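You operate a simulated robot arm through the tools that you are given. There is no shell and no other tool. Be economical: measure what you need, move in short steps, check, and stop when the job is done.

You are at the controls of a simulated robot arm. One attempt, no reset.

JOB
Get the oat bars out of the big clip box.
Fine: Swing the wide blue clip and the wide black clip clear of the lid; lay the lid with a wire loop and the pack on the shopping table. The other packs stay inside. Keep fingers out from under clips and catches. Pinch, break and dent nothing; leave nothing switched on. Set down upright: what you pick out.

Only the result counts: the job must be done as asked and must still hold three seconds after the hand-in. Knocking over, shifting, dropping, spilling or breaking anything else fails it. A push-on lid holds only when it is set on centred and level and pressed home; a screw cap is set on level and turned clockwise until tight.

ROBOT AND FRAMES
A 7-joint arm with a two-finger parallel gripper, fixed in place. Base frame: the origin is at the foot of the arm, x ahead of it, y to its left, z up. Units: mm, rad, N and s.
Its first joint turns from -2.304 to 2.304 rad. Payload 3.91 kg.
The tool frame sits at the grasp point between the pads (the TCP): z along the fingers, y along the line on which they close. The tips reach 30 mm beyond it. Largest opening 110 mm; finger width 20, thickness 10; the body of the gripper, 48 by 112 mm, starts 55 mm behind the TCP.
Orientation is that of the tool frame in the base frame, as a unit quaternion [x, y, z, w]. With the fingers straight down and closing along the base's y, the tool's x points along the base's -x, its y along +y and its z along -z.

CONTROLS
- The arm moves only by the tool servo_tool. Its argument "series" is a list of rows, each a list of 7 numbers: the shift along the tool's x, y, z in mm, then the turn, a rotation vector about the tool's x, y, z in rad, then the gripper command, from -1 (fully open) to 1 (shut), values between in proportion. In form: [[tx, ty, tz, ax, ay, az, gripper], ...]. A call has 1 to 8 rows; each row shifts and turns the commanded pose from where the row before left it, along the tool's axes as they then stand. A row lasts 0.2 s, in which the tool goes at most 50 mm and 0.15 rad; a call with a longer step from one row to the next is refused whole, and so is a gripper value outside its range. A pose out of reach is approached as far as the arm can. The call stops where the force on the tool passes 40 N (or 10 N more than at its start, if that is more) or the arm is blocked; 0.2 s more then pass. Each finger travels about 108 mm/s and halts on what it meets, pressing with about 38 N; the grip force reading is that of the motor and also rises with nothing between the fingers. The clock runs only during rows and for 0.2 s after the last one: add rows that do not move to give the fingers time. It gives the time, the measured TCP pose, the force on the tool (base axes), the opening and the grip force at its end, in the units of the frame above (readings bear some noise), with the torque about the TCP (base axes, N m) and any sound that the robot's microphone picked up, and new pictures: "show" is both (left out), scene, wrist or none.
- Cameras (640 x 400 px; columns grow to the right, rows downward): "scene" is fixed at [220.2, 649.3, 1630.8]; the picture's right is [-0.84, -0.55, 0.00], its down [-0.53, 0.81, -0.26] and it looks along [0.14, -0.22, -0.97] (base axes); focal length 214 px, centre (320, 200). "wrist" rides on the gripper at [72, 17, -103] in the tool frame; the picture's right is [-0.23, 0.97, 0.00], its down [-0.76, -0.18, -0.62] and it looks along [-0.61, -0.14, 0.78] (tool axes); focal length 222 px, centre (320, 200). There is no depth. A picture from a camera that has moved, and an enlarged one, comes with that camera's place and axes in the base frame and with its lens.
- enlarge(camera, box): a new picture of the part [left, top, right, bottom] of that camera's present view, enlarged. No time passes.
- hand_in(): hands the job in; it is judged then, once.

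Go step by step. Nothing tells you positions but the pictures and the camera data: compare them with the known pose of the tool, close in by small moves and look again before you grip or let go. The budget is 120 turns and 200 pictures, counting those below and the enlarged ones. Unless the task says otherwise, let go and move clear before handing in, and close with one line.

The tools are called after "Emit:" by a JSON object that holds its "name" and its "arguments". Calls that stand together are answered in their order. servo_tool: Moves the arm, as the interface text tells. Its arguments: {"type":"object","properties":{"series":{"type":"array"},"show":{"type":"string","enum":["both","scene","wrist","none"]}},"required":["series"]} The other tools are called the same way: enlarge (camera, box) takes an enlarged picture of a part of a camera's view; hand_in () hands the job in.

At the start:

```text
t: 0.0
position: [424.5, 307.6, 1256.1]
orientation: [0.0, 1.0, 0.0, 0.001]
contact_force: [-0.2, -0.1, 0.5]
torque: [-0.01, 0.01, 0.02]
gripper_width: 109.9
grasp_force: 0.0
```

scene: 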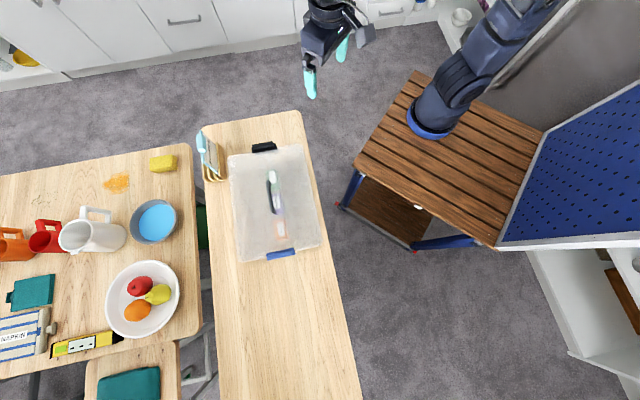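
wrist: 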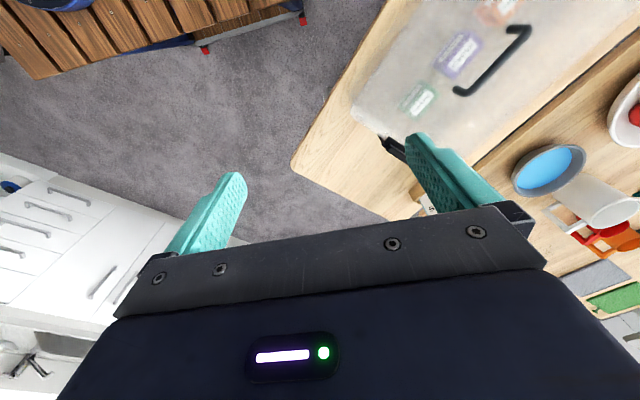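

I see a clear-lidded box on a narrow wooden table with a black clip at one end, a blue clip at the other and a wire handle on top. I'll look closer before moving.

Emit:
{"name": "enlarge", "arguments": {"camera": "scene", "box": [190, 100, 350, 280]}}

Emit:
{"name": "enlarge", "arguments": {"camera": "scene", "box": [0, 130, 210, 400]}}

Emit:
{"name": "enlarge", "arguments": {"camera": "wrist", "box": [300, 0, 640, 212]}}

```text
2.22 times, centred on (270, 190) of scene
camera zoom: at [220.2, 649.3, 1630.8], right [-0.84, -0.55, 0.0], down [-0.53, 0.81, -0.26], along [0.14, -0.22, -0.97], focal length 477 px, centre (431, 222)
```

zoom: 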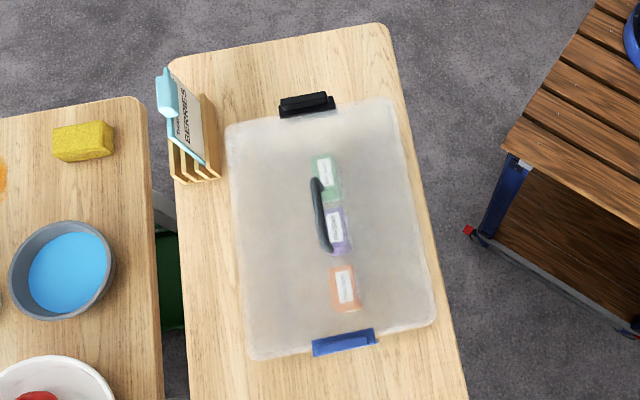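

```text
1.48 times, centred on (105, 265) of scene
camera zoom: at [220.2, 649.3, 1630.8], right [-0.84, -0.55, 0.0], down [-0.53, 0.81, -0.26], along [0.14, -0.22, -0.97], focal length 318 px, centre (638, 104)
```

zoom: 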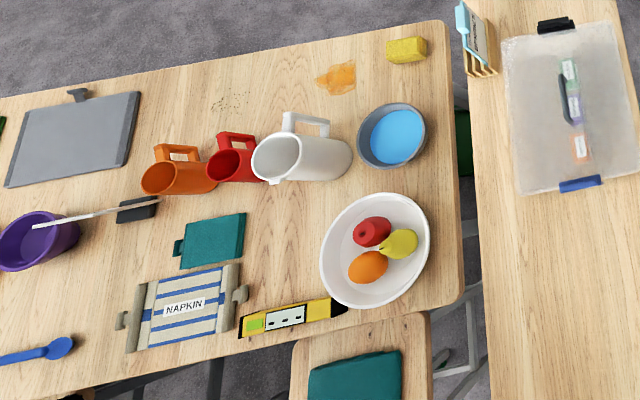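

```text
1.88 times, centred on (470, 106) of wrist
camera zoom: at [352.4, 324.3, 1359.4], right [0.23, 0.97, 0.0], down [0.76, -0.18, 0.62], along [0.61, -0.14, -0.78], focal length 418 px, centre (38, 377)
```

zoom: 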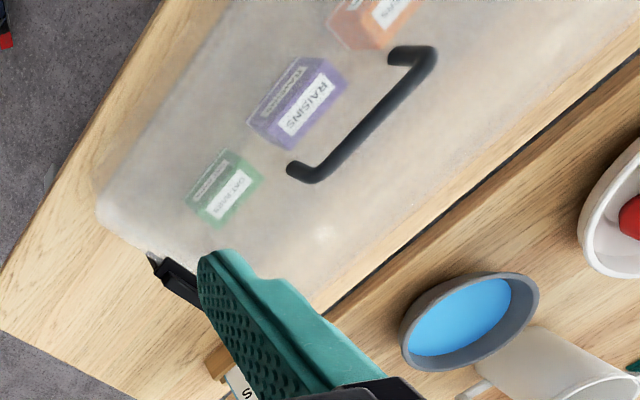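

The green pack looks like OAT BARS, and the box lies diagonally around (470, 570) with its lid near z≈910. I need to work out which table is the "shopping table", so I'll enlarge the labels.

Emit:
{"name": "enlarge", "arguments": {"camera": "scene", "box": [190, 120, 240, 190]}}

Emit:
{"name": "enlarge", "arguments": {"camera": "wrist", "box": [400, 60, 520, 135]}}

Emit:
{"name": "enlarge", "arguments": {"camera": "scene", "box": [180, 260, 380, 400]}}

```text
5.71 times, centred on (215, 155) of scene
camera zoom: at [220.2, 649.3, 1630.8], right [-0.84, -0.55, 0.0], down [-0.53, 0.81, -0.26], along [0.14, -0.22, -0.97], focal length 1226 px, centre (920, 457)
```

zoom: 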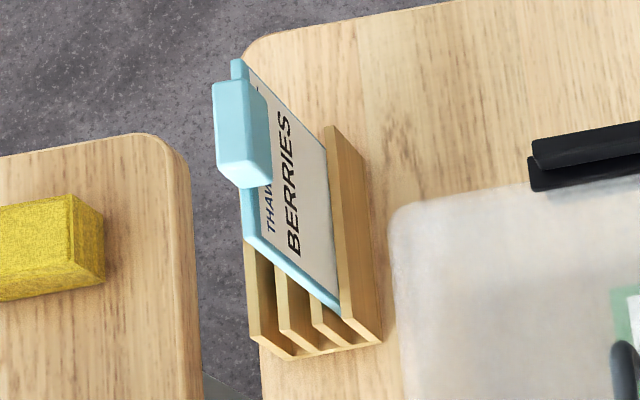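

```text
5.33 times, centred on (460, 98) of wrist
camera zoom: at [352.4, 324.3, 1359.4], right [0.23, 0.97, 0.0], down [0.76, -0.18, 0.62], along [0.61, -0.14, -0.78], focal length 1185 px, centre (-427, 747)
```

zoom: 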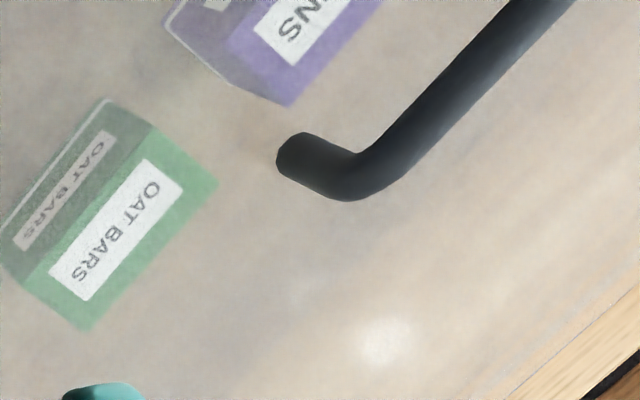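

```text
2.86 times, centred on (280, 330) of scene
camera zoom: at [220.2, 649.3, 1630.8], right [-0.84, -0.55, 0.0], down [-0.53, 0.81, -0.26], along [0.14, -0.22, -0.97], focal length 613 px, centre (434, -171)
```

zoom: 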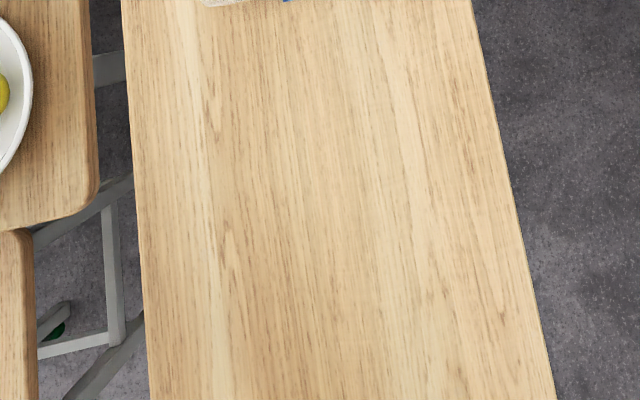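

The narrow table carrying the box and the thaw-list rack is the clear one, so I take it as the shopping table; the other is laid with dishes. I'll move the arm to the blue-clip end to see the clip from outside.

Emit:
{"name": "servo_tool", "arguments": {"series": [[14.6, 43, 14.2, 0, 0, 0, -1], [14.6, 43, 14.2, 0, 0, 0, -1], [14.6, 43, 14.2, 0, 0, 0, -1], [14.6, 43, 14.2, 0, 0, 0, -1], [14.6, 43, 14.2, 0, 0, 0, -1], [14.6, 43, 14.2, 0, 0, 0, -1], [14.6, 43, 14.2, 0, 0, 0, -1], [14.6, 43, 14.2, 0, 0, 0, -1]], "show": "none"}}

Emit:
{"name": "servo_tool", "arguments": {"series": [[14.6, 43, 14.2, 0, 0, 0, -1], [14.6, 43, 14.2, 0, 0, 0, -1], [14.6, 43, 14.2, 0, 0, 0, -1], [0, 0, 0, 0, 0, 0.15, -1], [0, 0, 0, 0, 0, 0.15, -1], [0, 0, 0, 0, 0, 0.15, -1], [0, 0, 0, 0, 0, 0.15, -1], [0, 0, 0, 0, 0, 0.15, -1]]}}

```text
t: 1.8
position: [307.9, 654.5, 1142.4]
orientation: [-0.001, 1.0, 0.001, 0.0]
contact_force: [0.5, -1.1, 0.3]
torque: [0.08, 0.03, 0.01]
gripper_width: 110.1
grasp_force: 0.1
```

```text
t: 3.6
position: [265.1, 779.9, 1101.0]
orientation: [0.367, 0.93, 0.0, 0.0]
contact_force: [0.2, 0.0, -0.9]
torque: [-0.02, -0.02, 0.02]
gripper_width: 109.9
grasp_force: 0.1
camera wrist: at [222.6, 841.8, 1204.1], right [0.83, 0.56, 0.0], down [0.44, -0.65, 0.62], along [0.35, -0.52, -0.78], focal length 222 px, centre (320, 200)
```

scene: 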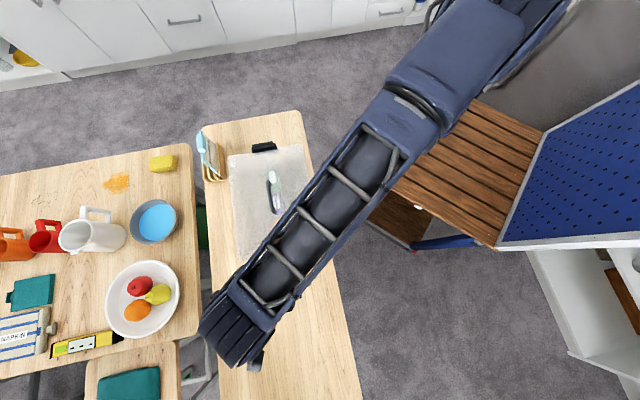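
wrist: 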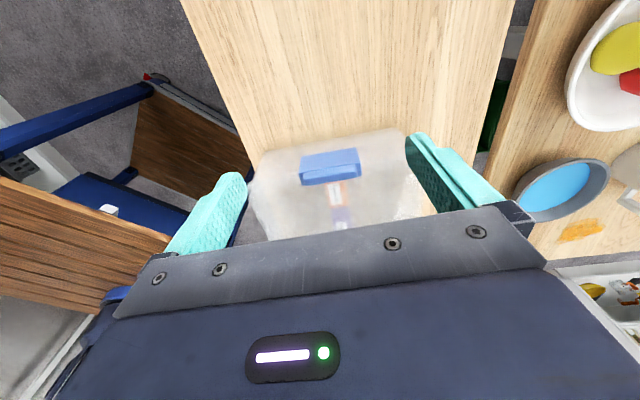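

The blue clip is in view from outside (the wrist picture is upside-down). I'll enlarge it.

Emit:
{"name": "enlarge", "arguments": {"camera": "wrist", "box": [240, 110, 440, 235]}}

Emit:
{"name": "enlarge", "arguments": {"camera": "wrist", "box": [290, 140, 370, 190]}}

```text
3.20 times, centred on (340, 172) of wrist
camera zoom: at [222.6, 841.8, 1204.1], right [0.83, 0.56, 0.0], down [0.44, -0.65, 0.62], along [0.35, -0.52, -0.78], focal length 711 px, centre (256, 288)
```

zoom: 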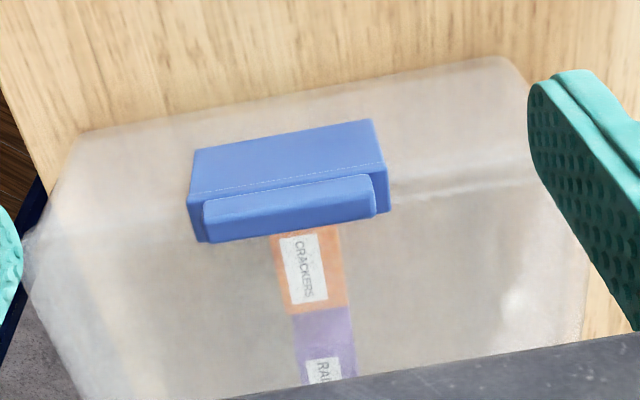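

```text
8.00 times, centred on (330, 165) of wrist
camera zoom: at [222.6, 841.8, 1204.1], right [0.83, 0.56, 0.0], down [0.44, -0.65, 0.62], along [0.35, -0.52, -0.78], focal length 1777 px, centre (240, 480)
```

zoom: 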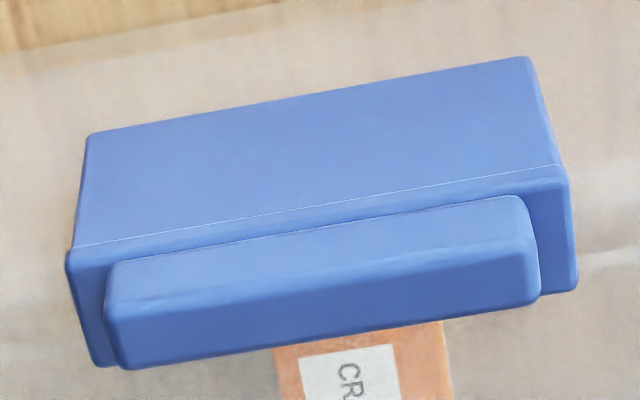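

The blue clip has a vertical plate on the end wall (hinge low) with a hook over the lid edge and a raised lip at about (330, 708, 920). The box axis runs at about 135°. Next I look at the black clip from inside the lid.

Emit:
{"name": "servo_tool", "arguments": {"series": [[0, 0, 0, 0, 0, 0.03, -1], [-48, 0, 0, 0, 0, 0, -1], [-48, 0, 0, 0, 0, 0, -1], [-48, 0, 0, 0, 0, 0, -1], [-48, 0, 0, 0, 0, 0, -1], [-48, 0, 0, 0, 0, 0, -1], [-48, 0, 0, 0, 0, 0, -1], [-48, 0, 0, 0, 0, 0, 1]], "show": "wrist"}}

Emit:
{"name": "enlarge", "arguments": {"camera": "wrist", "box": [230, 90, 430, 215]}}

```text
t: 5.4
position: [503.6, 543.7, 1101.5]
orientation: [0.379, 0.925, 0.001, -0.001]
contact_force: [-0.1, 0.2, -0.7]
torque: [0.0, -0.06, 0.01]
gripper_width: 26.5
grasp_force: 0.1
camera wrist: at [464.1, 606.0, 1204.5], right [0.85, 0.53, 0.0], down [0.42, -0.66, 0.62], along [0.33, -0.53, -0.78], focal length 222 px, centre (320, 200)
```

wrist: 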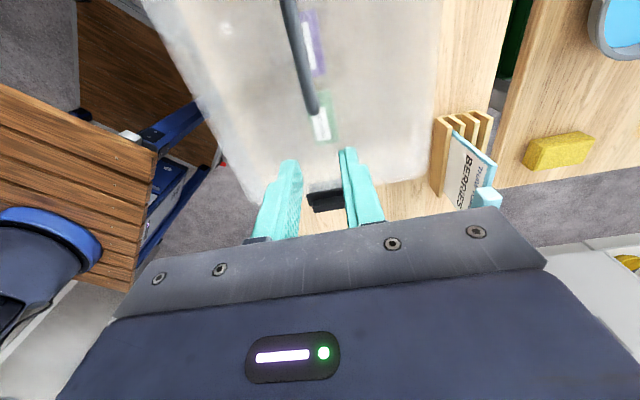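

```text
3.20 times, centred on (330, 152) of wrist
camera zoom: at [464.1, 606.0, 1204.5], right [0.85, 0.53, 0.0], down [0.42, -0.66, 0.62], along [0.33, -0.53, -0.78], focal length 711 px, centre (288, 352)
```

zoom: 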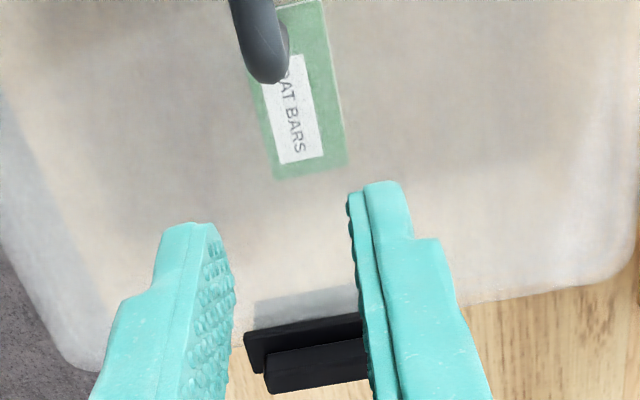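

Fingers hide the clip; I'll reopen them and look again from a little lower.

Emit:
{"name": "servo_tool", "arguments": {"series": [[0, 0, 40, 0, 0, 0, -1], [40, 0, 40, 0, 0, 0, -1], [0, 0, 0, 0, 0, 0, -1]], "show": "wrist"}}

Emit:
{"name": "enlarge", "arguments": {"camera": "wrist", "box": [230, 110, 430, 235]}}

```text
refused: row 2 steps farther than a row can; nothing moved
```

```text
3.20 times, centred on (330, 172) of wrist
camera zoom: at [464.1, 606.0, 1204.5], right [0.85, 0.53, 0.0], down [0.42, -0.66, 0.62], along [0.33, -0.53, -0.78], focal length 711 px, centre (288, 288)
```

zoom: 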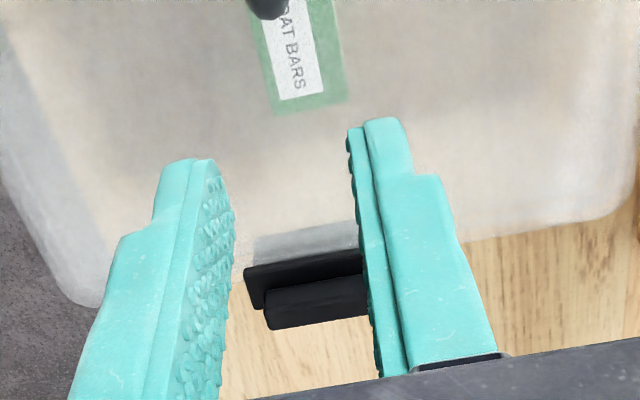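

The row was too long; I'll split it.

Emit:
{"name": "servo_tool", "arguments": {"series": [[0, 0, 40, 0, 0, 0, -1], [0, 0, 40, 0, 0, 0, -1], [0, 0, 0, 0, 0, 0, -1]], "show": "wrist"}}

Emit:
{"name": "enlarge", "arguments": {"camera": "wrist", "box": [230, 110, 430, 235]}}

```text
t: 6.2
position: [504.3, 544.8, 1018.1]
orientation: [0.381, 0.925, 0.0, 0.001]
contact_force: [0.0, -0.7, -0.6]
torque: [-0.01, -0.03, 0.02]
gripper_width: 110.0
grasp_force: 0.0
camera wrist: at [464.0, 607.2, 1122.8], right [0.85, 0.53, 0.0], down [0.42, -0.66, 0.62], along [0.33, -0.53, -0.78], focal length 222 px, centre (320, 200)
```

wrist: 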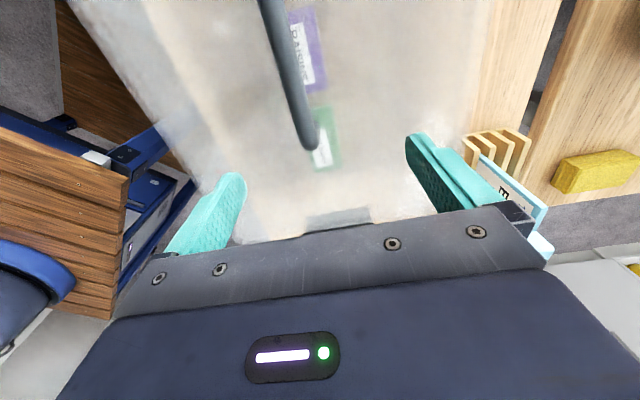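

```text
3.20 times, centred on (330, 172) of wrist
camera zoom: at [464.0, 607.2, 1122.8], right [0.85, 0.53, 0.0], down [0.42, -0.66, 0.62], along [0.33, -0.53, -0.78], focal length 711 px, centre (288, 288)
```

zoom: 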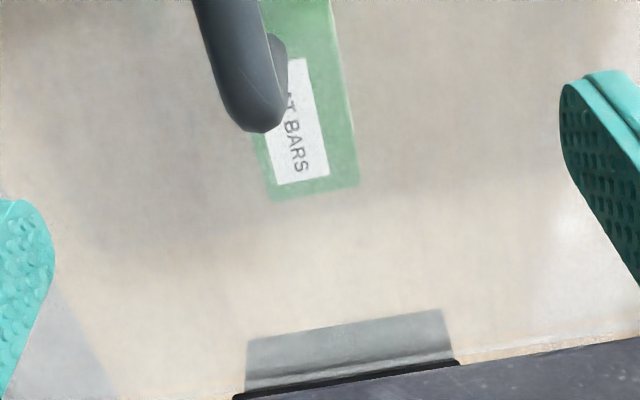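

I'm too low and far inward; I'll move toward the clip along the axis.

Emit:
{"name": "servo_tool", "arguments": {"series": [[-45, 0, 0, 0, 0, 0, -1], [-45, 0, 0, 0, 0, 0, -1], [0, 0, 0, 0, 0, 0, -1]], "show": "none"}}

Emit:
{"name": "enlarge", "arguments": {"camera": "wrist", "box": [230, 110, 430, 235]}}

```text
t: 7.0
position: [569.1, 482.7, 1018.6]
orientation: [0.38, 0.925, 0.0, 0.001]
contact_force: [-0.6, -0.3, 1.0]
torque: [-0.01, -0.01, -0.01]
gripper_width: 110.1
grasp_force: 0.0
```

```text
3.20 times, centred on (330, 172) of wrist
camera zoom: at [529.3, 545.9, 1122.3], right [0.85, 0.53, 0.0], down [0.42, -0.66, 0.62], along [0.33, -0.53, -0.78], focal length 711 px, centre (288, 288)
```

zoom: 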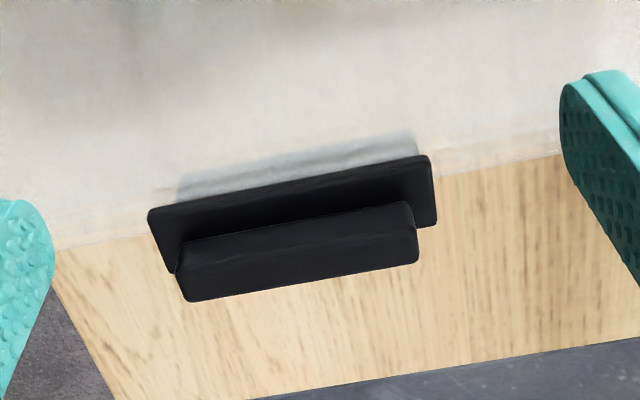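

From inside I see the hook plate over the lid edge with a raised bar on its top, its centre near (592, 444, ~920). I'll close the fingers and lower just inside it to push the bar outward from above the lid.

Emit:
{"name": "servo_tool", "arguments": {"series": [[0, 0, 0, 0, 0, 0, 1], [0, 0, 0, 0, 0, 0, 1], [0, -11, 0, 0, 0, 0, 1], [0, 0, 25, 0, 0, 0, 1], [0, 0, 23, 0, 0, 0, 1]], "show": "wrist"}}

Emit:
{"name": "enlarge", "arguments": {"camera": "wrist", "box": [240, 110, 400, 210]}}

```text
t: 8.2
position: [561.6, 474.2, 969.5]
orientation: [0.38, 0.925, 0.0, -0.001]
contact_force: [0.4, 0.2, 0.4]
torque: [0.03, -0.01, -0.01]
gripper_width: 0.1
grasp_force: 37.5
camera wrist: at [520.6, 536.1, 1072.4], right [0.85, 0.53, 0.0], down [0.42, -0.66, 0.62], along [0.33, -0.53, -0.78], focal length 222 px, centre (320, 200)
```

wrist: 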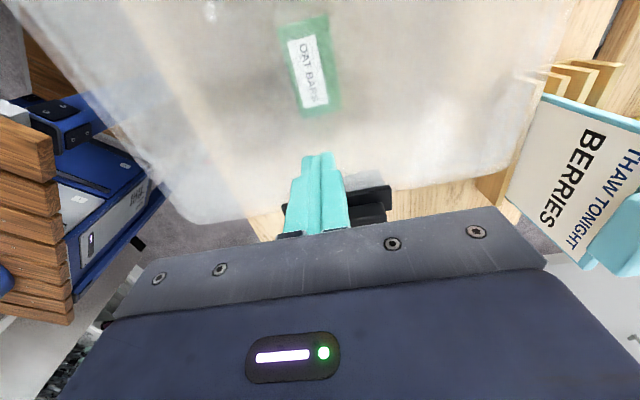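

```text
4.00 times, centred on (320, 160) of wrist
camera zoom: at [520.6, 536.1, 1072.4], right [0.85, 0.53, 0.0], down [0.42, -0.66, 0.62], along [0.33, -0.53, -0.78], focal length 888 px, centre (320, 360)
```

zoom: 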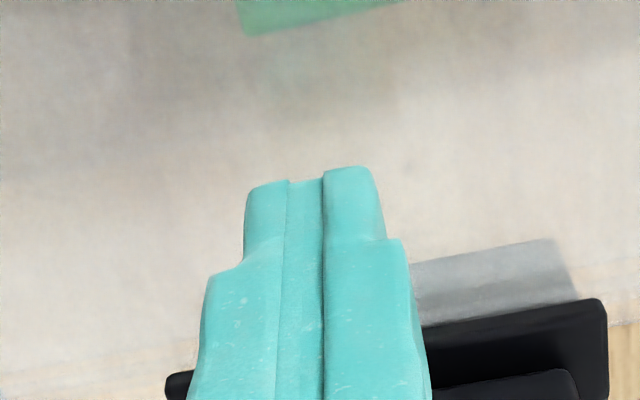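

The finger sits centred on the clip, about 30 mm inside the hook edge. I'll lower 12 mm and push outward in small steps.

Emit:
{"name": "servo_tool", "arguments": {"series": [[0, 0, 12, 0, 0, 0, 1], [-10, 0, 0, 0, 0, 0, 1], [-10, 0, 0, 0, 0, 0, 1], [-10, 0, 0, 0, 0, 0, 1], [-8, 0, 0, 0, 0, 0, 1], [-8, 0, 0, 0, 0, 0, 1]], "show": "wrist"}}

Emit:
{"name": "enlarge", "arguments": {"camera": "wrist", "box": [240, 110, 400, 210]}}

```text
t: 9.6
position: [594.3, 440.9, 958.0]
orientation: [0.38, 0.925, 0.001, 0.0]
contact_force: [0.4, -0.4, 1.0]
torque: [0.0, -0.03, -0.03]
gripper_width: 0.0
grasp_force: 37.4
camera wrist: at [554.1, 502.9, 1061.6], right [0.85, 0.53, 0.0], down [0.42, -0.66, 0.62], along [0.33, -0.53, -0.78], focal length 222 px, centre (320, 200)
```

wrist: 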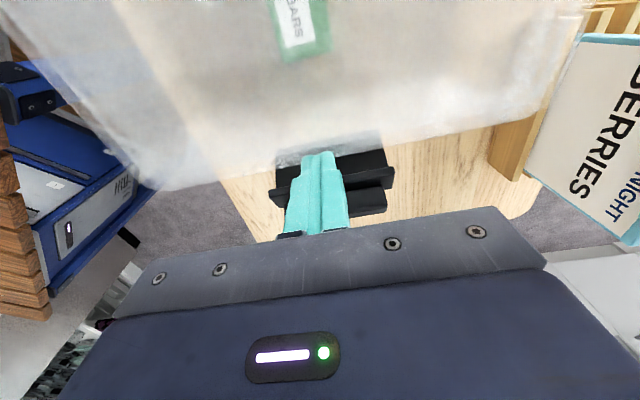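

```text
4.00 times, centred on (320, 160) of wrist
camera zoom: at [554.1, 502.9, 1061.6], right [0.85, 0.53, 0.0], down [0.42, -0.66, 0.62], along [0.33, -0.53, -0.78], focal length 888 px, centre (320, 360)
```

zoom: 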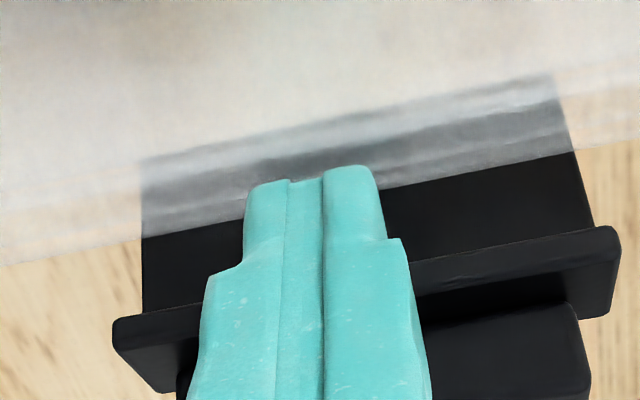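

The clip is hinging outward freely and its plate is tilting away from the box. I'll keep pushing outward and slightly down.

Emit:
{"name": "servo_tool", "arguments": {"series": [[-10, 0, 0, 0, 0, 0, 1], [-10, 0, 2, 0, 0, 0, 1], [-10, 0, 4, 0, 0, 0, 1], [-10, 0, 6, 0, 0, 0, 1]], "show": "wrist"}}

Emit:
{"name": "enlarge", "arguments": {"camera": "wrist", "box": [240, 110, 400, 210]}}

```text
t: 10.6
position: [622.4, 413.1, 949.2]
orientation: [0.381, 0.925, 0.0, 0.0]
contact_force: [-0.5, 0.3, 0.8]
torque: [0.01, -0.02, 0.0]
gripper_width: 0.2
grasp_force: 38.0
camera wrist: at [582.4, 476.3, 1051.6], right [0.85, 0.53, 0.0], down [0.42, -0.66, 0.62], along [0.33, -0.53, -0.78], focal length 222 px, centre (320, 200)
```

wrist: 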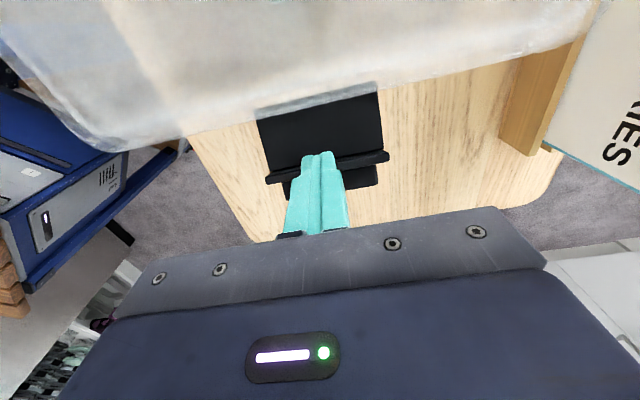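

```text
4.00 times, centred on (320, 160) of wrist
camera zoom: at [582.4, 476.3, 1051.6], right [0.85, 0.53, 0.0], down [0.42, -0.66, 0.62], along [0.33, -0.53, -0.78], focal length 888 px, centre (320, 360)
```

zoom: 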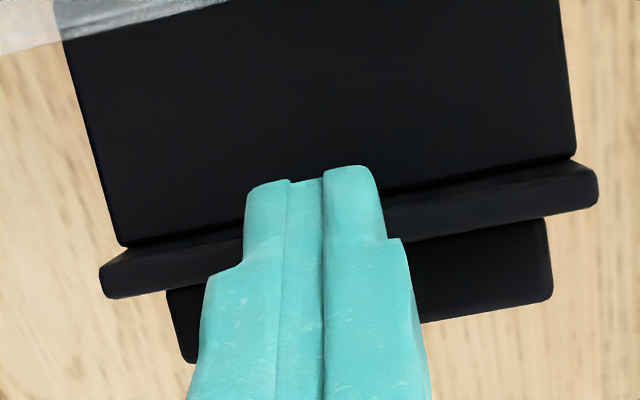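

The clip is well past half-way. A bit more out and down, then I'll check that it stays.

Emit:
{"name": "servo_tool", "arguments": {"series": [[-6, 0, 8, 0, 0, 0, 1], [-5, 0, 8, 0, 0, 0, 1], [-4, 0, 8, 0, 0, 0, 1], [0, 0, 0, 0, 0, 0, 1], [0, 0, -30, 0, 0, 0, 1], [0, 0, -40, 0, 0, 0, 1]], "show": "wrist"}}

Emit:
{"name": "enlarge", "arguments": {"camera": "wrist", "box": [240, 90, 400, 190]}}

```text
t: 12.0
position: [630.2, 401.9, 991.2]
orientation: [0.38, 0.925, 0.001, -0.001]
contact_force: [0.4, -0.7, -0.8]
torque: [0.0, 0.0, -0.01]
gripper_width: 0.0
grasp_force: 37.5
camera wrist: at [590.2, 464.8, 1094.7], right [0.85, 0.53, 0.0], down [0.42, -0.66, 0.62], along [0.33, -0.53, -0.78], focal length 222 px, centre (320, 200)
```

wrist: 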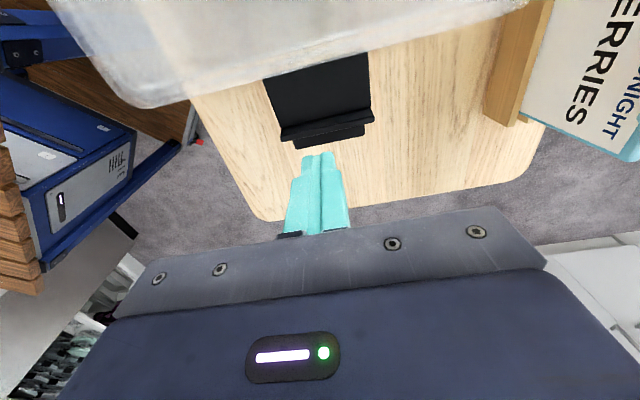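

```text
4.00 times, centred on (320, 140) of wrist
camera zoom: at [590.2, 464.8, 1094.7], right [0.85, 0.53, 0.0], down [0.42, -0.66, 0.62], along [0.33, -0.53, -0.78], focal length 888 px, centre (320, 440)
```

zoom: 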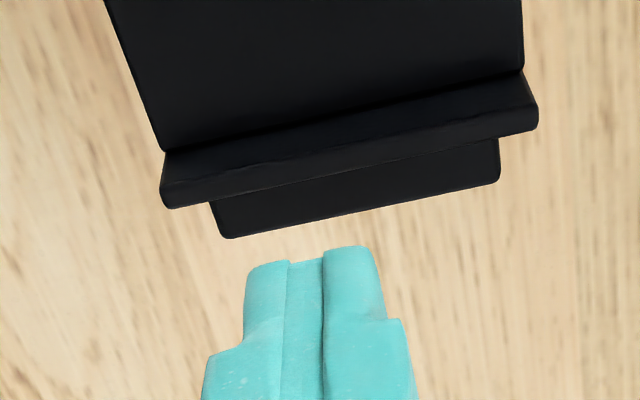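

The black clip stays open. Now I'll raise, cross over the handle and go to the inside of the blue clip.

Emit:
{"name": "servo_tool", "arguments": {"series": [[0, 0, -45, 0, 0, 0, 1], [0, 0, -45, 0, 0, 0, 1], [47, 1, 0, 0, 0, 0, 1], [47, 1, 0, 0, 0, 0, 1], [47, 1, 0, 0, 0, 0, 1], [47, 1, 0, 0, 0, 0, 1], [47, 1, 0, 0, 0, 0, 1], [47, 1, 0, 0, 0, 0, 1]], "show": "scene"}}

Emit:
{"name": "servo_tool", "arguments": {"series": [[47, 0, 0, 0, 0, 0, 1], [47, 0, 0, 0, 0, 0, 1], [0, 0, 0, 0, 0, 0, 1]], "show": "wrist"}}

```text
t: 13.8
position: [435.5, 609.9, 1085.6]
orientation: [0.381, 0.924, 0.0, 0.0]
contact_force: [0.2, -0.2, 0.8]
torque: [0.03, 0.01, -0.02]
gripper_width: 0.1
grasp_force: 37.2
```

scene: 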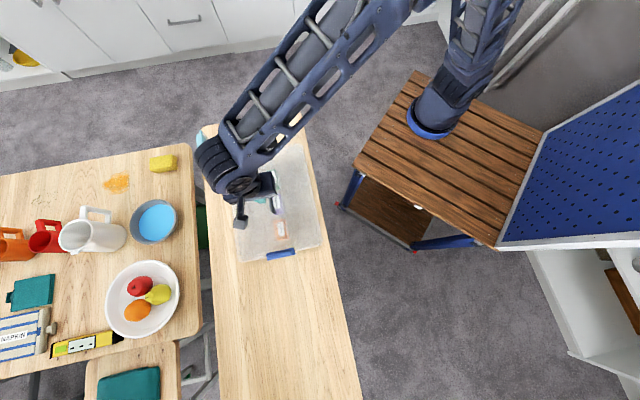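

```text
t: 14.6
position: [367.1, 671.1, 1086.0]
orientation: [0.38, 0.925, 0.0, 0.0]
contact_force: [0.4, 0.4, -0.5]
torque: [0.01, -0.01, 0.01]
gripper_width: 0.2
grasp_force: 37.5
camera wrist: at [326.6, 734.8, 1190.3], right [0.85, 0.53, 0.0], down [0.42, -0.66, 0.62], along [0.33, -0.53, -0.78], focal length 222 px, centre (320, 200)
```

wrist: 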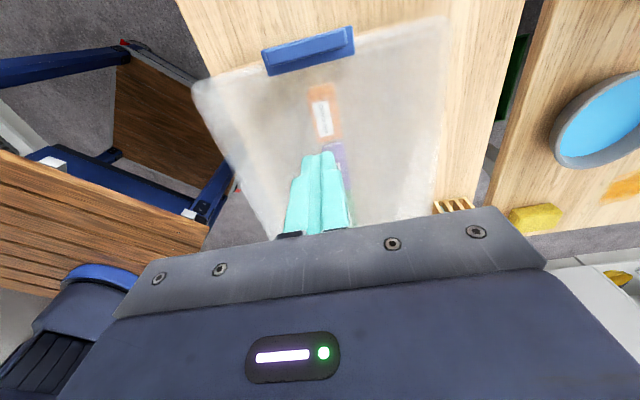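

In position above the lid, inside the blue clip. I'll measure its inner edge in an enlargement.

Emit:
{"name": "enlarge", "arguments": {"camera": "wrist", "box": [240, 5, 400, 105]}}

```text
4.00 times, centred on (320, 55) of wrist
camera zoom: at [326.6, 734.8, 1190.3], right [0.85, 0.53, 0.0], down [0.42, -0.66, 0.62], along [0.33, -0.53, -0.78], focal length 888 px, centre (320, 780)
```

zoom: 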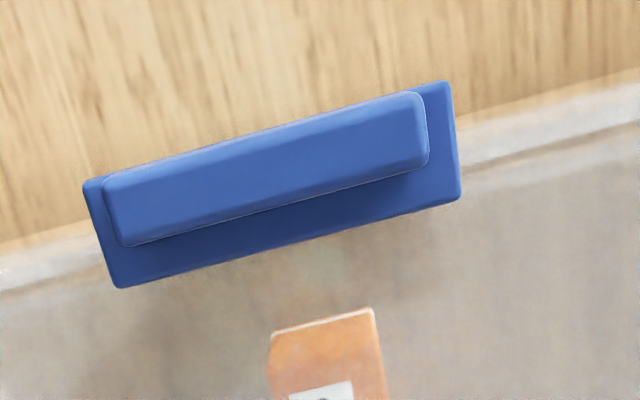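

The measurements match: the hook's inner edge centre is at (336, 700). I'll lower to z≈958 as before and push outward.

Emit:
{"name": "servo_tool", "arguments": {"series": [[0, 0, 43, 0, 0, 0, 1], [0, 0, 43, 0, 0, 0, 1], [0, 0, 42, 0, 0, 0, 1], [10, 0, 0, 0, 0, 0, 1], [10, 0, 0, 0, 0, 0, 1], [10, 0, 0, 0, 0, 0, 1], [8, 0, 0, 0, 0, 0, 1], [8, 0, 0, 0, 0, 0, 1]], "show": "wrist"}}

Emit:
{"name": "enlarge", "arguments": {"camera": "wrist", "box": [240, 60, 400, 160]}}

```text
t: 16.4
position: [335.6, 704.2, 956.2]
orientation: [0.381, 0.925, 0.0, 0.0]
contact_force: [0.1, -0.4, 0.6]
torque: [0.02, -0.01, -0.02]
gripper_width: 0.0
grasp_force: 38.0
heard: snap
camera wrist: at [295.3, 766.3, 1059.6], right [0.85, 0.53, 0.0], down [0.42, -0.66, 0.62], along [0.33, -0.53, -0.78], focal length 222 px, centre (320, 200)
```

wrist: 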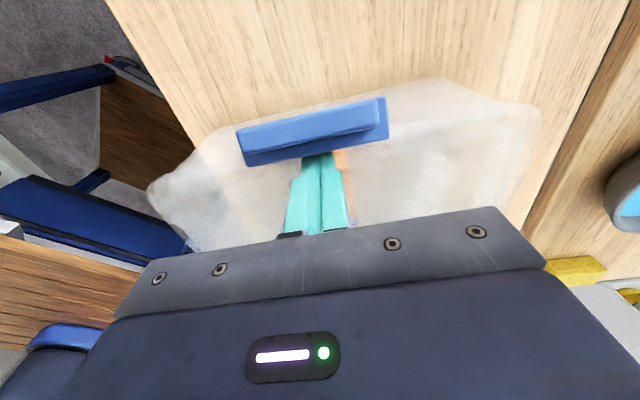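

```text
4.00 times, centred on (320, 110) of wrist
camera zoom: at [295.3, 766.3, 1059.6], right [0.85, 0.53, 0.0], down [0.42, -0.66, 0.62], along [0.33, -0.53, -0.78], focal length 888 px, centre (320, 560)
```

zoom: 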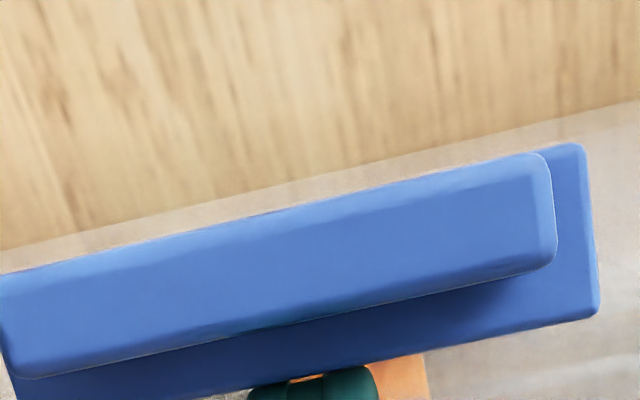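

I heard a snap, which I take to be the catch releasing. I'll keep pushing outward, then outward and down.

Emit:
{"name": "servo_tool", "arguments": {"series": [[10, 0, 0, 0, 0, 0, 1], [10, 0, 2, 0, 0, 0, 1], [10, 0, 4, 0, 0, 0, 1], [10, 0, 6, 0, 0, 0, 1]], "show": "both"}}

Emit:
{"name": "enlarge", "arguments": {"camera": "wrist", "box": [240, 60, 400, 160]}}

```text
t: 17.3
position: [316.2, 727.0, 953.0]
orientation: [0.381, 0.924, 0.004, 0.0]
contact_force: [-0.4, 0.5, 0.1]
torque: [-0.02, -0.02, 0.01]
gripper_width: 0.0
grasp_force: 37.3
stopped in row 4: the force on the tool passed its limit at 45 N (the readings are from after the stop); the commanded pose is now the measured one
camera wrist: at [276.7, 788.4, 1057.5], right [0.85, 0.53, 0.01], down [0.41, -0.67, 0.62], along [0.33, -0.52, -0.78], focal length 222 px, centre (320, 200)
```

scene: 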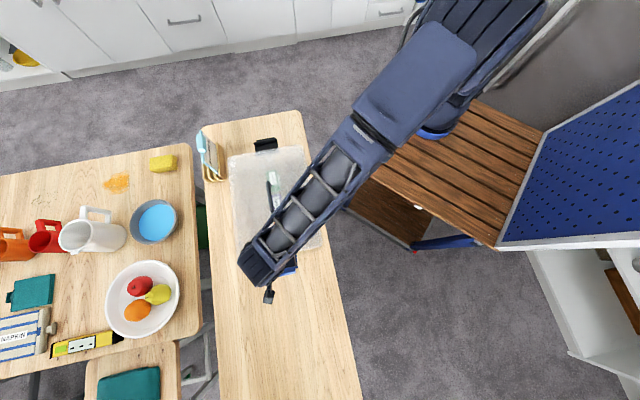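
wrist: 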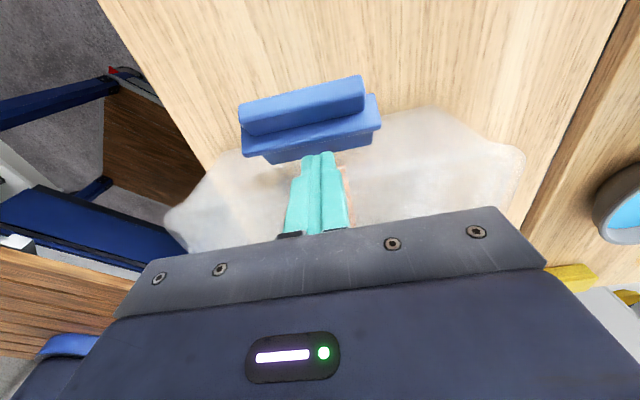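

```text
4.00 times, centred on (320, 110) of wrist
camera zoom: at [276.7, 788.4, 1057.5], right [0.85, 0.53, 0.01], down [0.41, -0.67, 0.62], along [0.33, -0.52, -0.78], focal length 888 px, centre (320, 560)
```

zoom: 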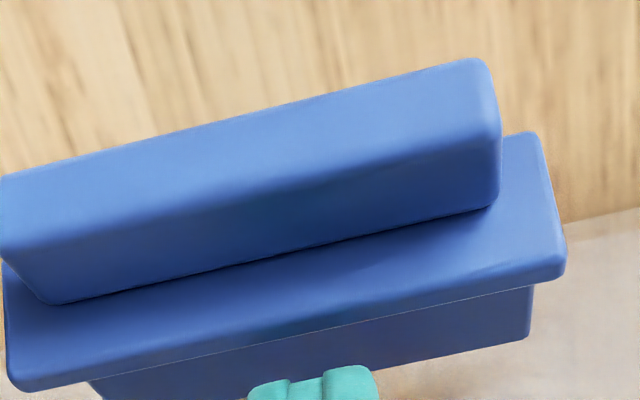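

The blue clip is about 35–40° open, and the last step jammed as I moved down against it. I'll back off, rise a few millimetres and continue by pushing purely outward.

Emit:
{"name": "servo_tool", "arguments": {"series": [[-4, 0, 0, 0, 0, 0, 1], [0, 0, -8, 0, 0, 0, 1], [8, 0, 0, 0, 0, 0, 1], [8, 0, 0, 0, 0, 0, 1]], "show": "wrist"}}

Emit:
{"name": "enlarge", "arguments": {"camera": "wrist", "box": [220, 60, 420, 185]}}

```text
t: 18.3
position: [307.3, 735.9, 961.4]
orientation: [0.381, 0.925, 0.004, 0.0]
contact_force: [0.7, 0.5, -0.3]
torque: [-0.04, 0.0, 0.01]
gripper_width: 0.2
grasp_force: 37.9
camera wrist: at [267.1, 797.7, 1064.7], right [0.85, 0.53, 0.01], down [0.41, -0.67, 0.62], along [0.33, -0.52, -0.78], focal length 222 px, centre (320, 200)
```

wrist: 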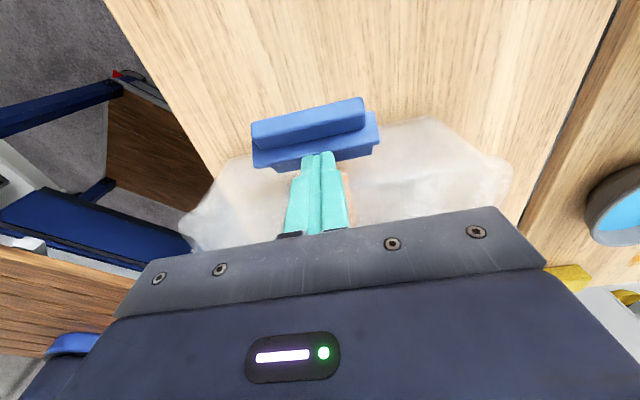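

```text
3.20 times, centred on (320, 122) of wrist
camera zoom: at [267.1, 797.7, 1064.7], right [0.85, 0.53, 0.01], down [0.41, -0.67, 0.62], along [0.33, -0.52, -0.78], focal length 711 px, centre (320, 448)
```

zoom: 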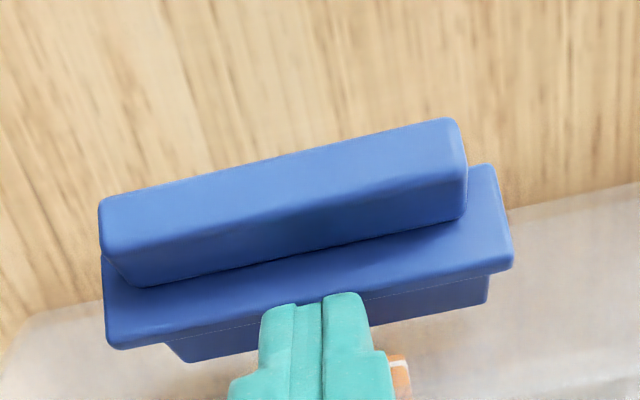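

The clip holds its angle, and the tip is now at the hook. I'll continue outward.

Emit:
{"name": "servo_tool", "arguments": {"series": [[8, 0, 0, 0, 0, 0, 1], [8, 0, 1, 0, 0, 0, 1], [8, 0, 1, 0, 0, 0, 1]], "show": "wrist"}}

Emit:
{"name": "enlarge", "arguments": {"camera": "wrist", "box": [220, 60, 420, 185]}}

```text
t: 19.1
position: [291.8, 752.7, 959.1]
orientation: [0.38, 0.925, 0.004, -0.001]
contact_force: [0.5, 0.1, 0.2]
torque: [0.01, -0.01, 0.02]
gripper_width: 0.0
grasp_force: 37.1
camera wrist: at [251.3, 814.3, 1063.3], right [0.85, 0.53, 0.01], down [0.41, -0.67, 0.62], along [0.33, -0.52, -0.78], focal length 222 px, centre (320, 200)
```

wrist: 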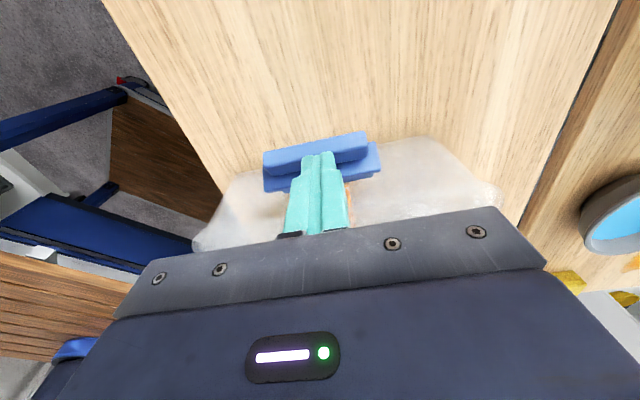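

```text
3.20 times, centred on (320, 122) of wrist
camera zoom: at [251.3, 814.3, 1063.3], right [0.85, 0.53, 0.01], down [0.41, -0.67, 0.62], along [0.33, -0.52, -0.78], focal length 711 px, centre (320, 448)
```

zoom: 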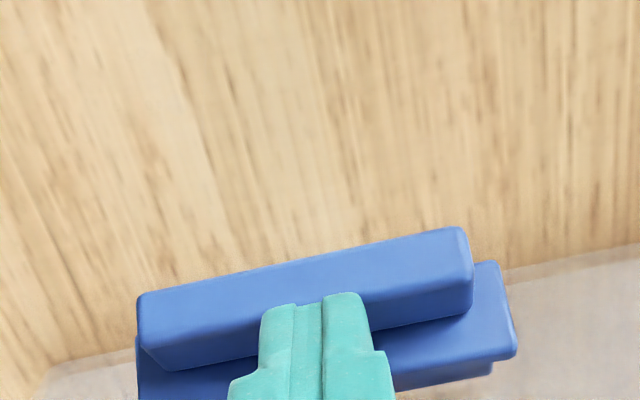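

The tip slid over the top of the clip, which sits at roughly 45° with its bar now under the finger. I'll press the bar down and outward from above in small steps.

Emit:
{"name": "servo_tool", "arguments": {"series": [[2, 0, 6, 0, 0, 0, 1], [4, 0, 6, 0, 0, 0, 1], [4, 0, 6, 0, 0, 0, 1], [4, 0, 6, 0, 0, 0, 1], [3, 0, 6, 0, 0, 0, 1]], "show": "wrist"}}

Emit:
{"name": "enlarge", "arguments": {"camera": "wrist", "box": [220, 80, 420, 205]}}

```text
t: 20.3
position: [278.6, 766.7, 930.2]
orientation: [0.381, 0.925, 0.005, 0.0]
contact_force: [0.2, -1.5, -0.8]
torque: [0.04, -0.03, 0.0]
gripper_width: 0.4
grasp_force: 38.2
camera wrist: at [238.1, 827.7, 1033.7], right [0.85, 0.53, 0.01], down [0.41, -0.67, 0.62], along [0.33, -0.52, -0.78], focal length 222 px, centre (320, 200)
```

wrist: 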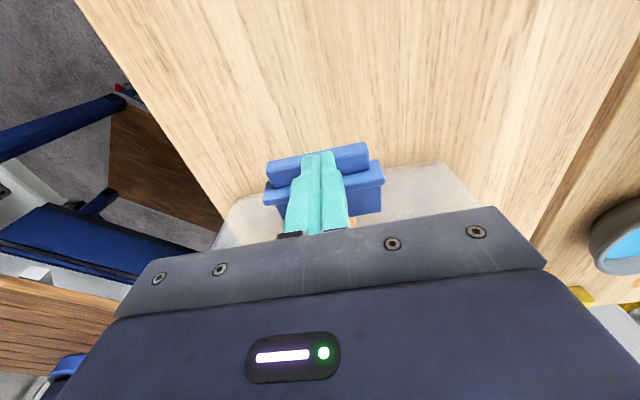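

```text
3.20 times, centred on (320, 142) of wrist
camera zoom: at [238.1, 827.7, 1033.7], right [0.85, 0.53, 0.01], down [0.41, -0.67, 0.62], along [0.33, -0.52, -0.78], focal length 711 px, centre (320, 384)
```

zoom: 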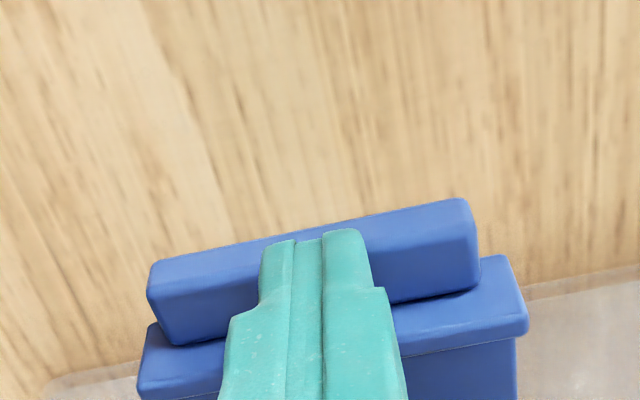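

The clip is rotating smoothly now. A little more downward press, then I'll retreat upward to look.

Emit:
{"name": "servo_tool", "arguments": {"series": [[2, 0, 6, 0, 0, 0, 1], [1, 0, 6, 0, 0, 0, 1], [0, 0, 6, 0, 0, 0, 1], [0, 0, 5, 0, 0, 0, 1], [0, 0, -30, 0, 0, 0, 1], [0, 0, -40, 0, 0, 0, 1], [0, 0, -40, 0, 0, 0, 1]], "show": "wrist"}}

Emit:
{"name": "enlarge", "arguments": {"camera": "wrist", "box": [220, 80, 420, 205]}}

```text
t: 21.9
position: [277.6, 766.9, 1014.3]
orientation: [0.382, 0.924, 0.004, 0.0]
contact_force: [0.1, 0.1, 0.3]
torque: [0.01, 0.01, -0.02]
gripper_width: 0.0
grasp_force: 37.8
camera wrist: at [236.2, 829.0, 1118.7], right [0.85, 0.53, 0.01], down [0.41, -0.67, 0.62], along [0.33, -0.52, -0.78], focal length 222 px, centre (320, 200)
```

wrist: 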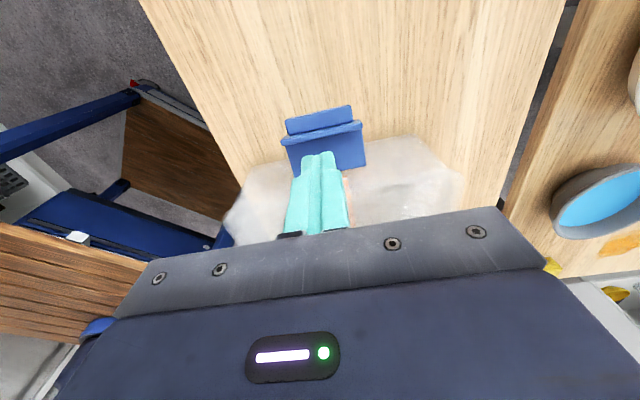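

```text
3.20 times, centred on (320, 142) of wrist
camera zoom: at [236.2, 829.0, 1118.7], right [0.85, 0.53, 0.01], down [0.41, -0.67, 0.62], along [0.33, -0.52, -0.78], focal length 711 px, centre (320, 384)
```

zoom: 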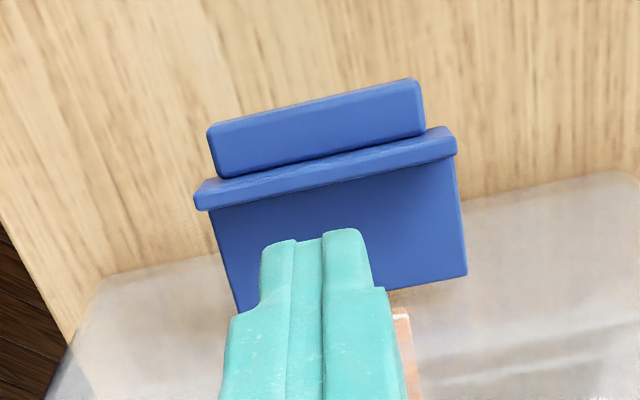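

Both clips are swung clear. Next is the wire loop at the lid centre, about (462, 575). I'll move above it with open fingers and measure.

Emit:
{"name": "servo_tool", "arguments": {"series": [[0, 0, -45, 0, 0, 0, -1], [0, 0, -40, 0, 0, 0, -1], [-45, -1, 0, 0, 0, 0, -1], [-45, -1, 0, 0, 0, 0, -1], [-44, -1, 0, 0, 0, 0, -1], [-44, -1, 0, 0, 0, 0, -1], [-44, -1, 0, 0, 0, 0, -1], [-44, -1, 0, 0, 0, 0, -1]], "show": "wrist"}}

Emit:
{"name": "enlarge", "arguments": {"camera": "wrist", "box": [220, 40, 420, 205]}}

```text
t: 23.7
position: [460.6, 570.9, 1099.8]
orientation: [0.381, 0.925, 0.004, -0.001]
contact_force: [-0.2, 1.1, -0.2]
torque: [-0.03, -0.05, -0.02]
gripper_width: 110.1
grasp_force: 0.1
camera wrist: at [419.7, 632.3, 1204.0], right [0.85, 0.53, 0.01], down [0.41, -0.67, 0.62], along [0.33, -0.52, -0.78], focal length 222 px, centre (320, 200)
```

wrist: 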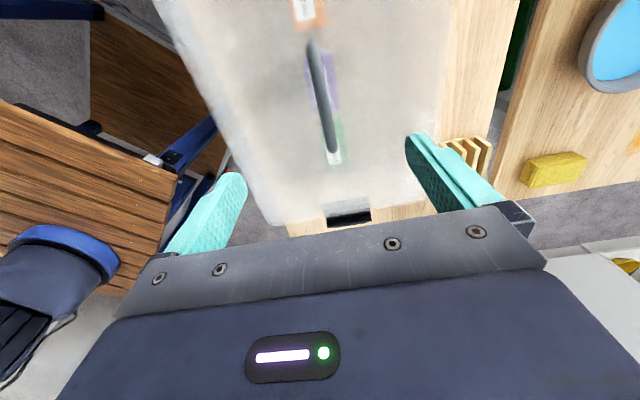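

```text
2.42 times, centred on (320, 122) of wrist
camera zoom: at [419.7, 632.3, 1204.0], right [0.85, 0.53, 0.01], down [0.41, -0.67, 0.62], along [0.33, -0.52, -0.78], focal length 538 px, centre (320, 388)
```

zoom: 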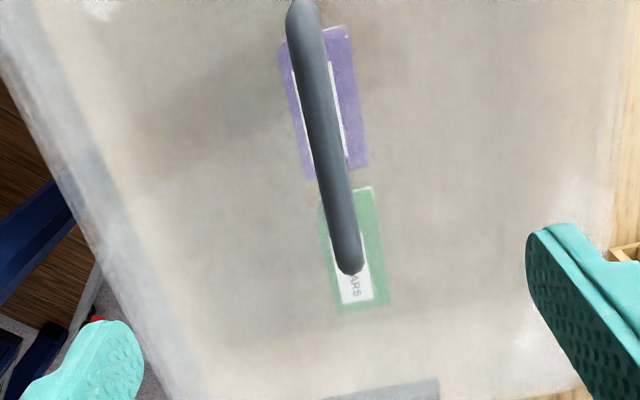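

The handle bar runs along the box axis at z≈943, with its centre near (461, 577). I'll correct sideways and descend, straddling it with the tips kept clear of the lid.

Emit:
{"name": "servo_tool", "arguments": {"series": [[4, 4.5, 0, 0, 0, 0, -1], [0, 0, 45, 0, 0, 0, -1], [0, 0, 45, 0, 0, 0, -1], [0, 0, 40, 0, 0, 0, -1], [0, 0, 0, 0, 0, 0, -1]], "show": "wrist"}}

Emit:
{"name": "enlarge", "arguments": {"camera": "wrist", "box": [180, 100, 480, 260]}}

```text
t: 24.9
position: [463.1, 579.4, 970.6]
orientation: [0.38, 0.925, 0.004, -0.001]
contact_force: [-0.4, 0.5, 0.0]
torque: [-0.01, 0.0, 0.01]
gripper_width: 110.1
grasp_force: 0.0
camera wrist: at [422.8, 642.4, 1075.0], right [0.85, 0.53, 0.01], down [0.41, -0.67, 0.62], along [0.33, -0.52, -0.78], focal length 222 px, centre (320, 200)
```

wrist: 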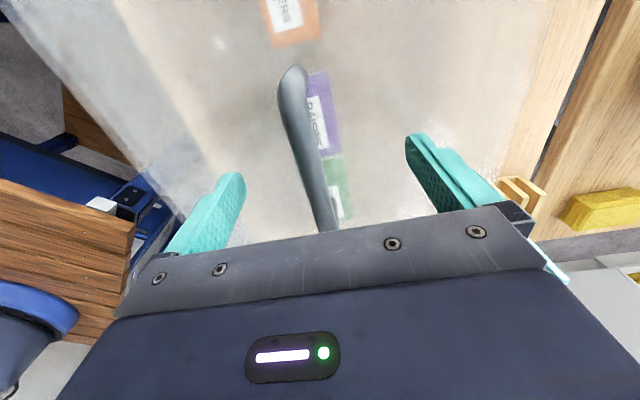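

```text
2.13 times, centred on (330, 180) of wrist
camera zoom: at [422.8, 642.4, 1075.0], right [0.85, 0.53, 0.01], down [0.41, -0.67, 0.62], along [0.33, -0.52, -0.78], focal length 474 px, centre (299, 243)
```

zoom: 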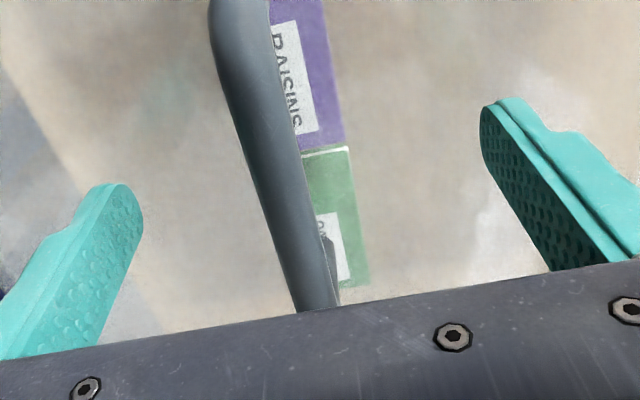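

The handle lies between the fingers. I'll go down 15 mm more and close gently while checking force.

Emit:
{"name": "servo_tool", "arguments": {"series": [[0, 0, 8, 0, 0, 0, -1], [0, 0, 7, 0, 0, 0, -1], [0, 0, 0, 0, 0, 0, 0.2], [0, 0, 0, 0, 0, 0, 0.6]], "show": "wrist"}}

Emit:
{"name": "enlarge", "arguments": {"camera": "wrist", "box": [220, 90, 420, 240]}}

```text
t: 25.9
position: [462.6, 581.4, 957.9]
orientation: [0.381, 0.925, 0.004, 0.0]
contact_force: [-1.1, -0.5, -0.1]
torque: [-0.01, -0.01, 0.02]
gripper_width: 22.1
grasp_force: 0.0
camera wrist: at [422.2, 642.3, 1061.0], right [0.85, 0.53, 0.01], down [0.41, -0.67, 0.62], along [0.33, -0.52, -0.78], focal length 222 px, centre (320, 200)
```

wrist: 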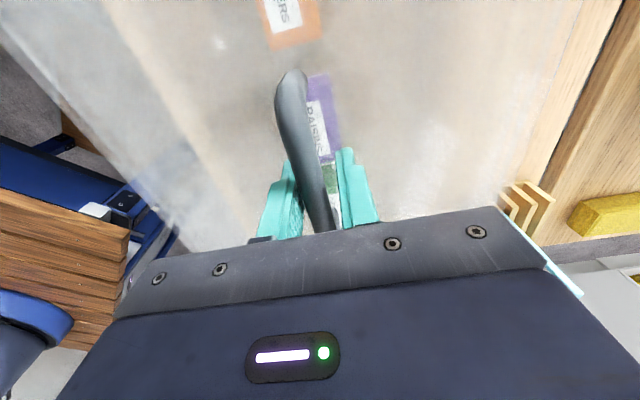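

```text
2.67 times, centred on (320, 165) of wrist
camera zoom: at [422.2, 642.3, 1061.0], right [0.85, 0.53, 0.01], down [0.41, -0.67, 0.62], along [0.33, -0.52, -0.78], focal length 592 px, centre (320, 293)
```

zoom: 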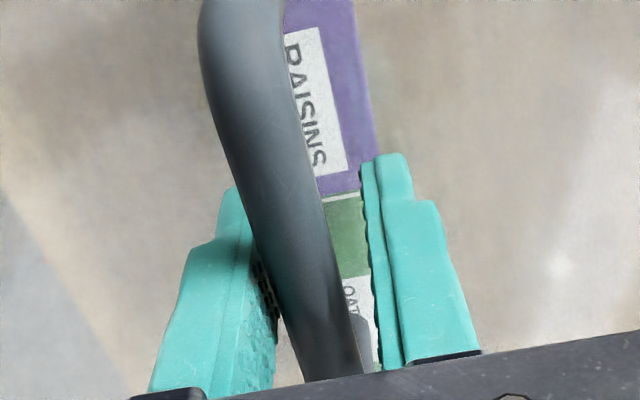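

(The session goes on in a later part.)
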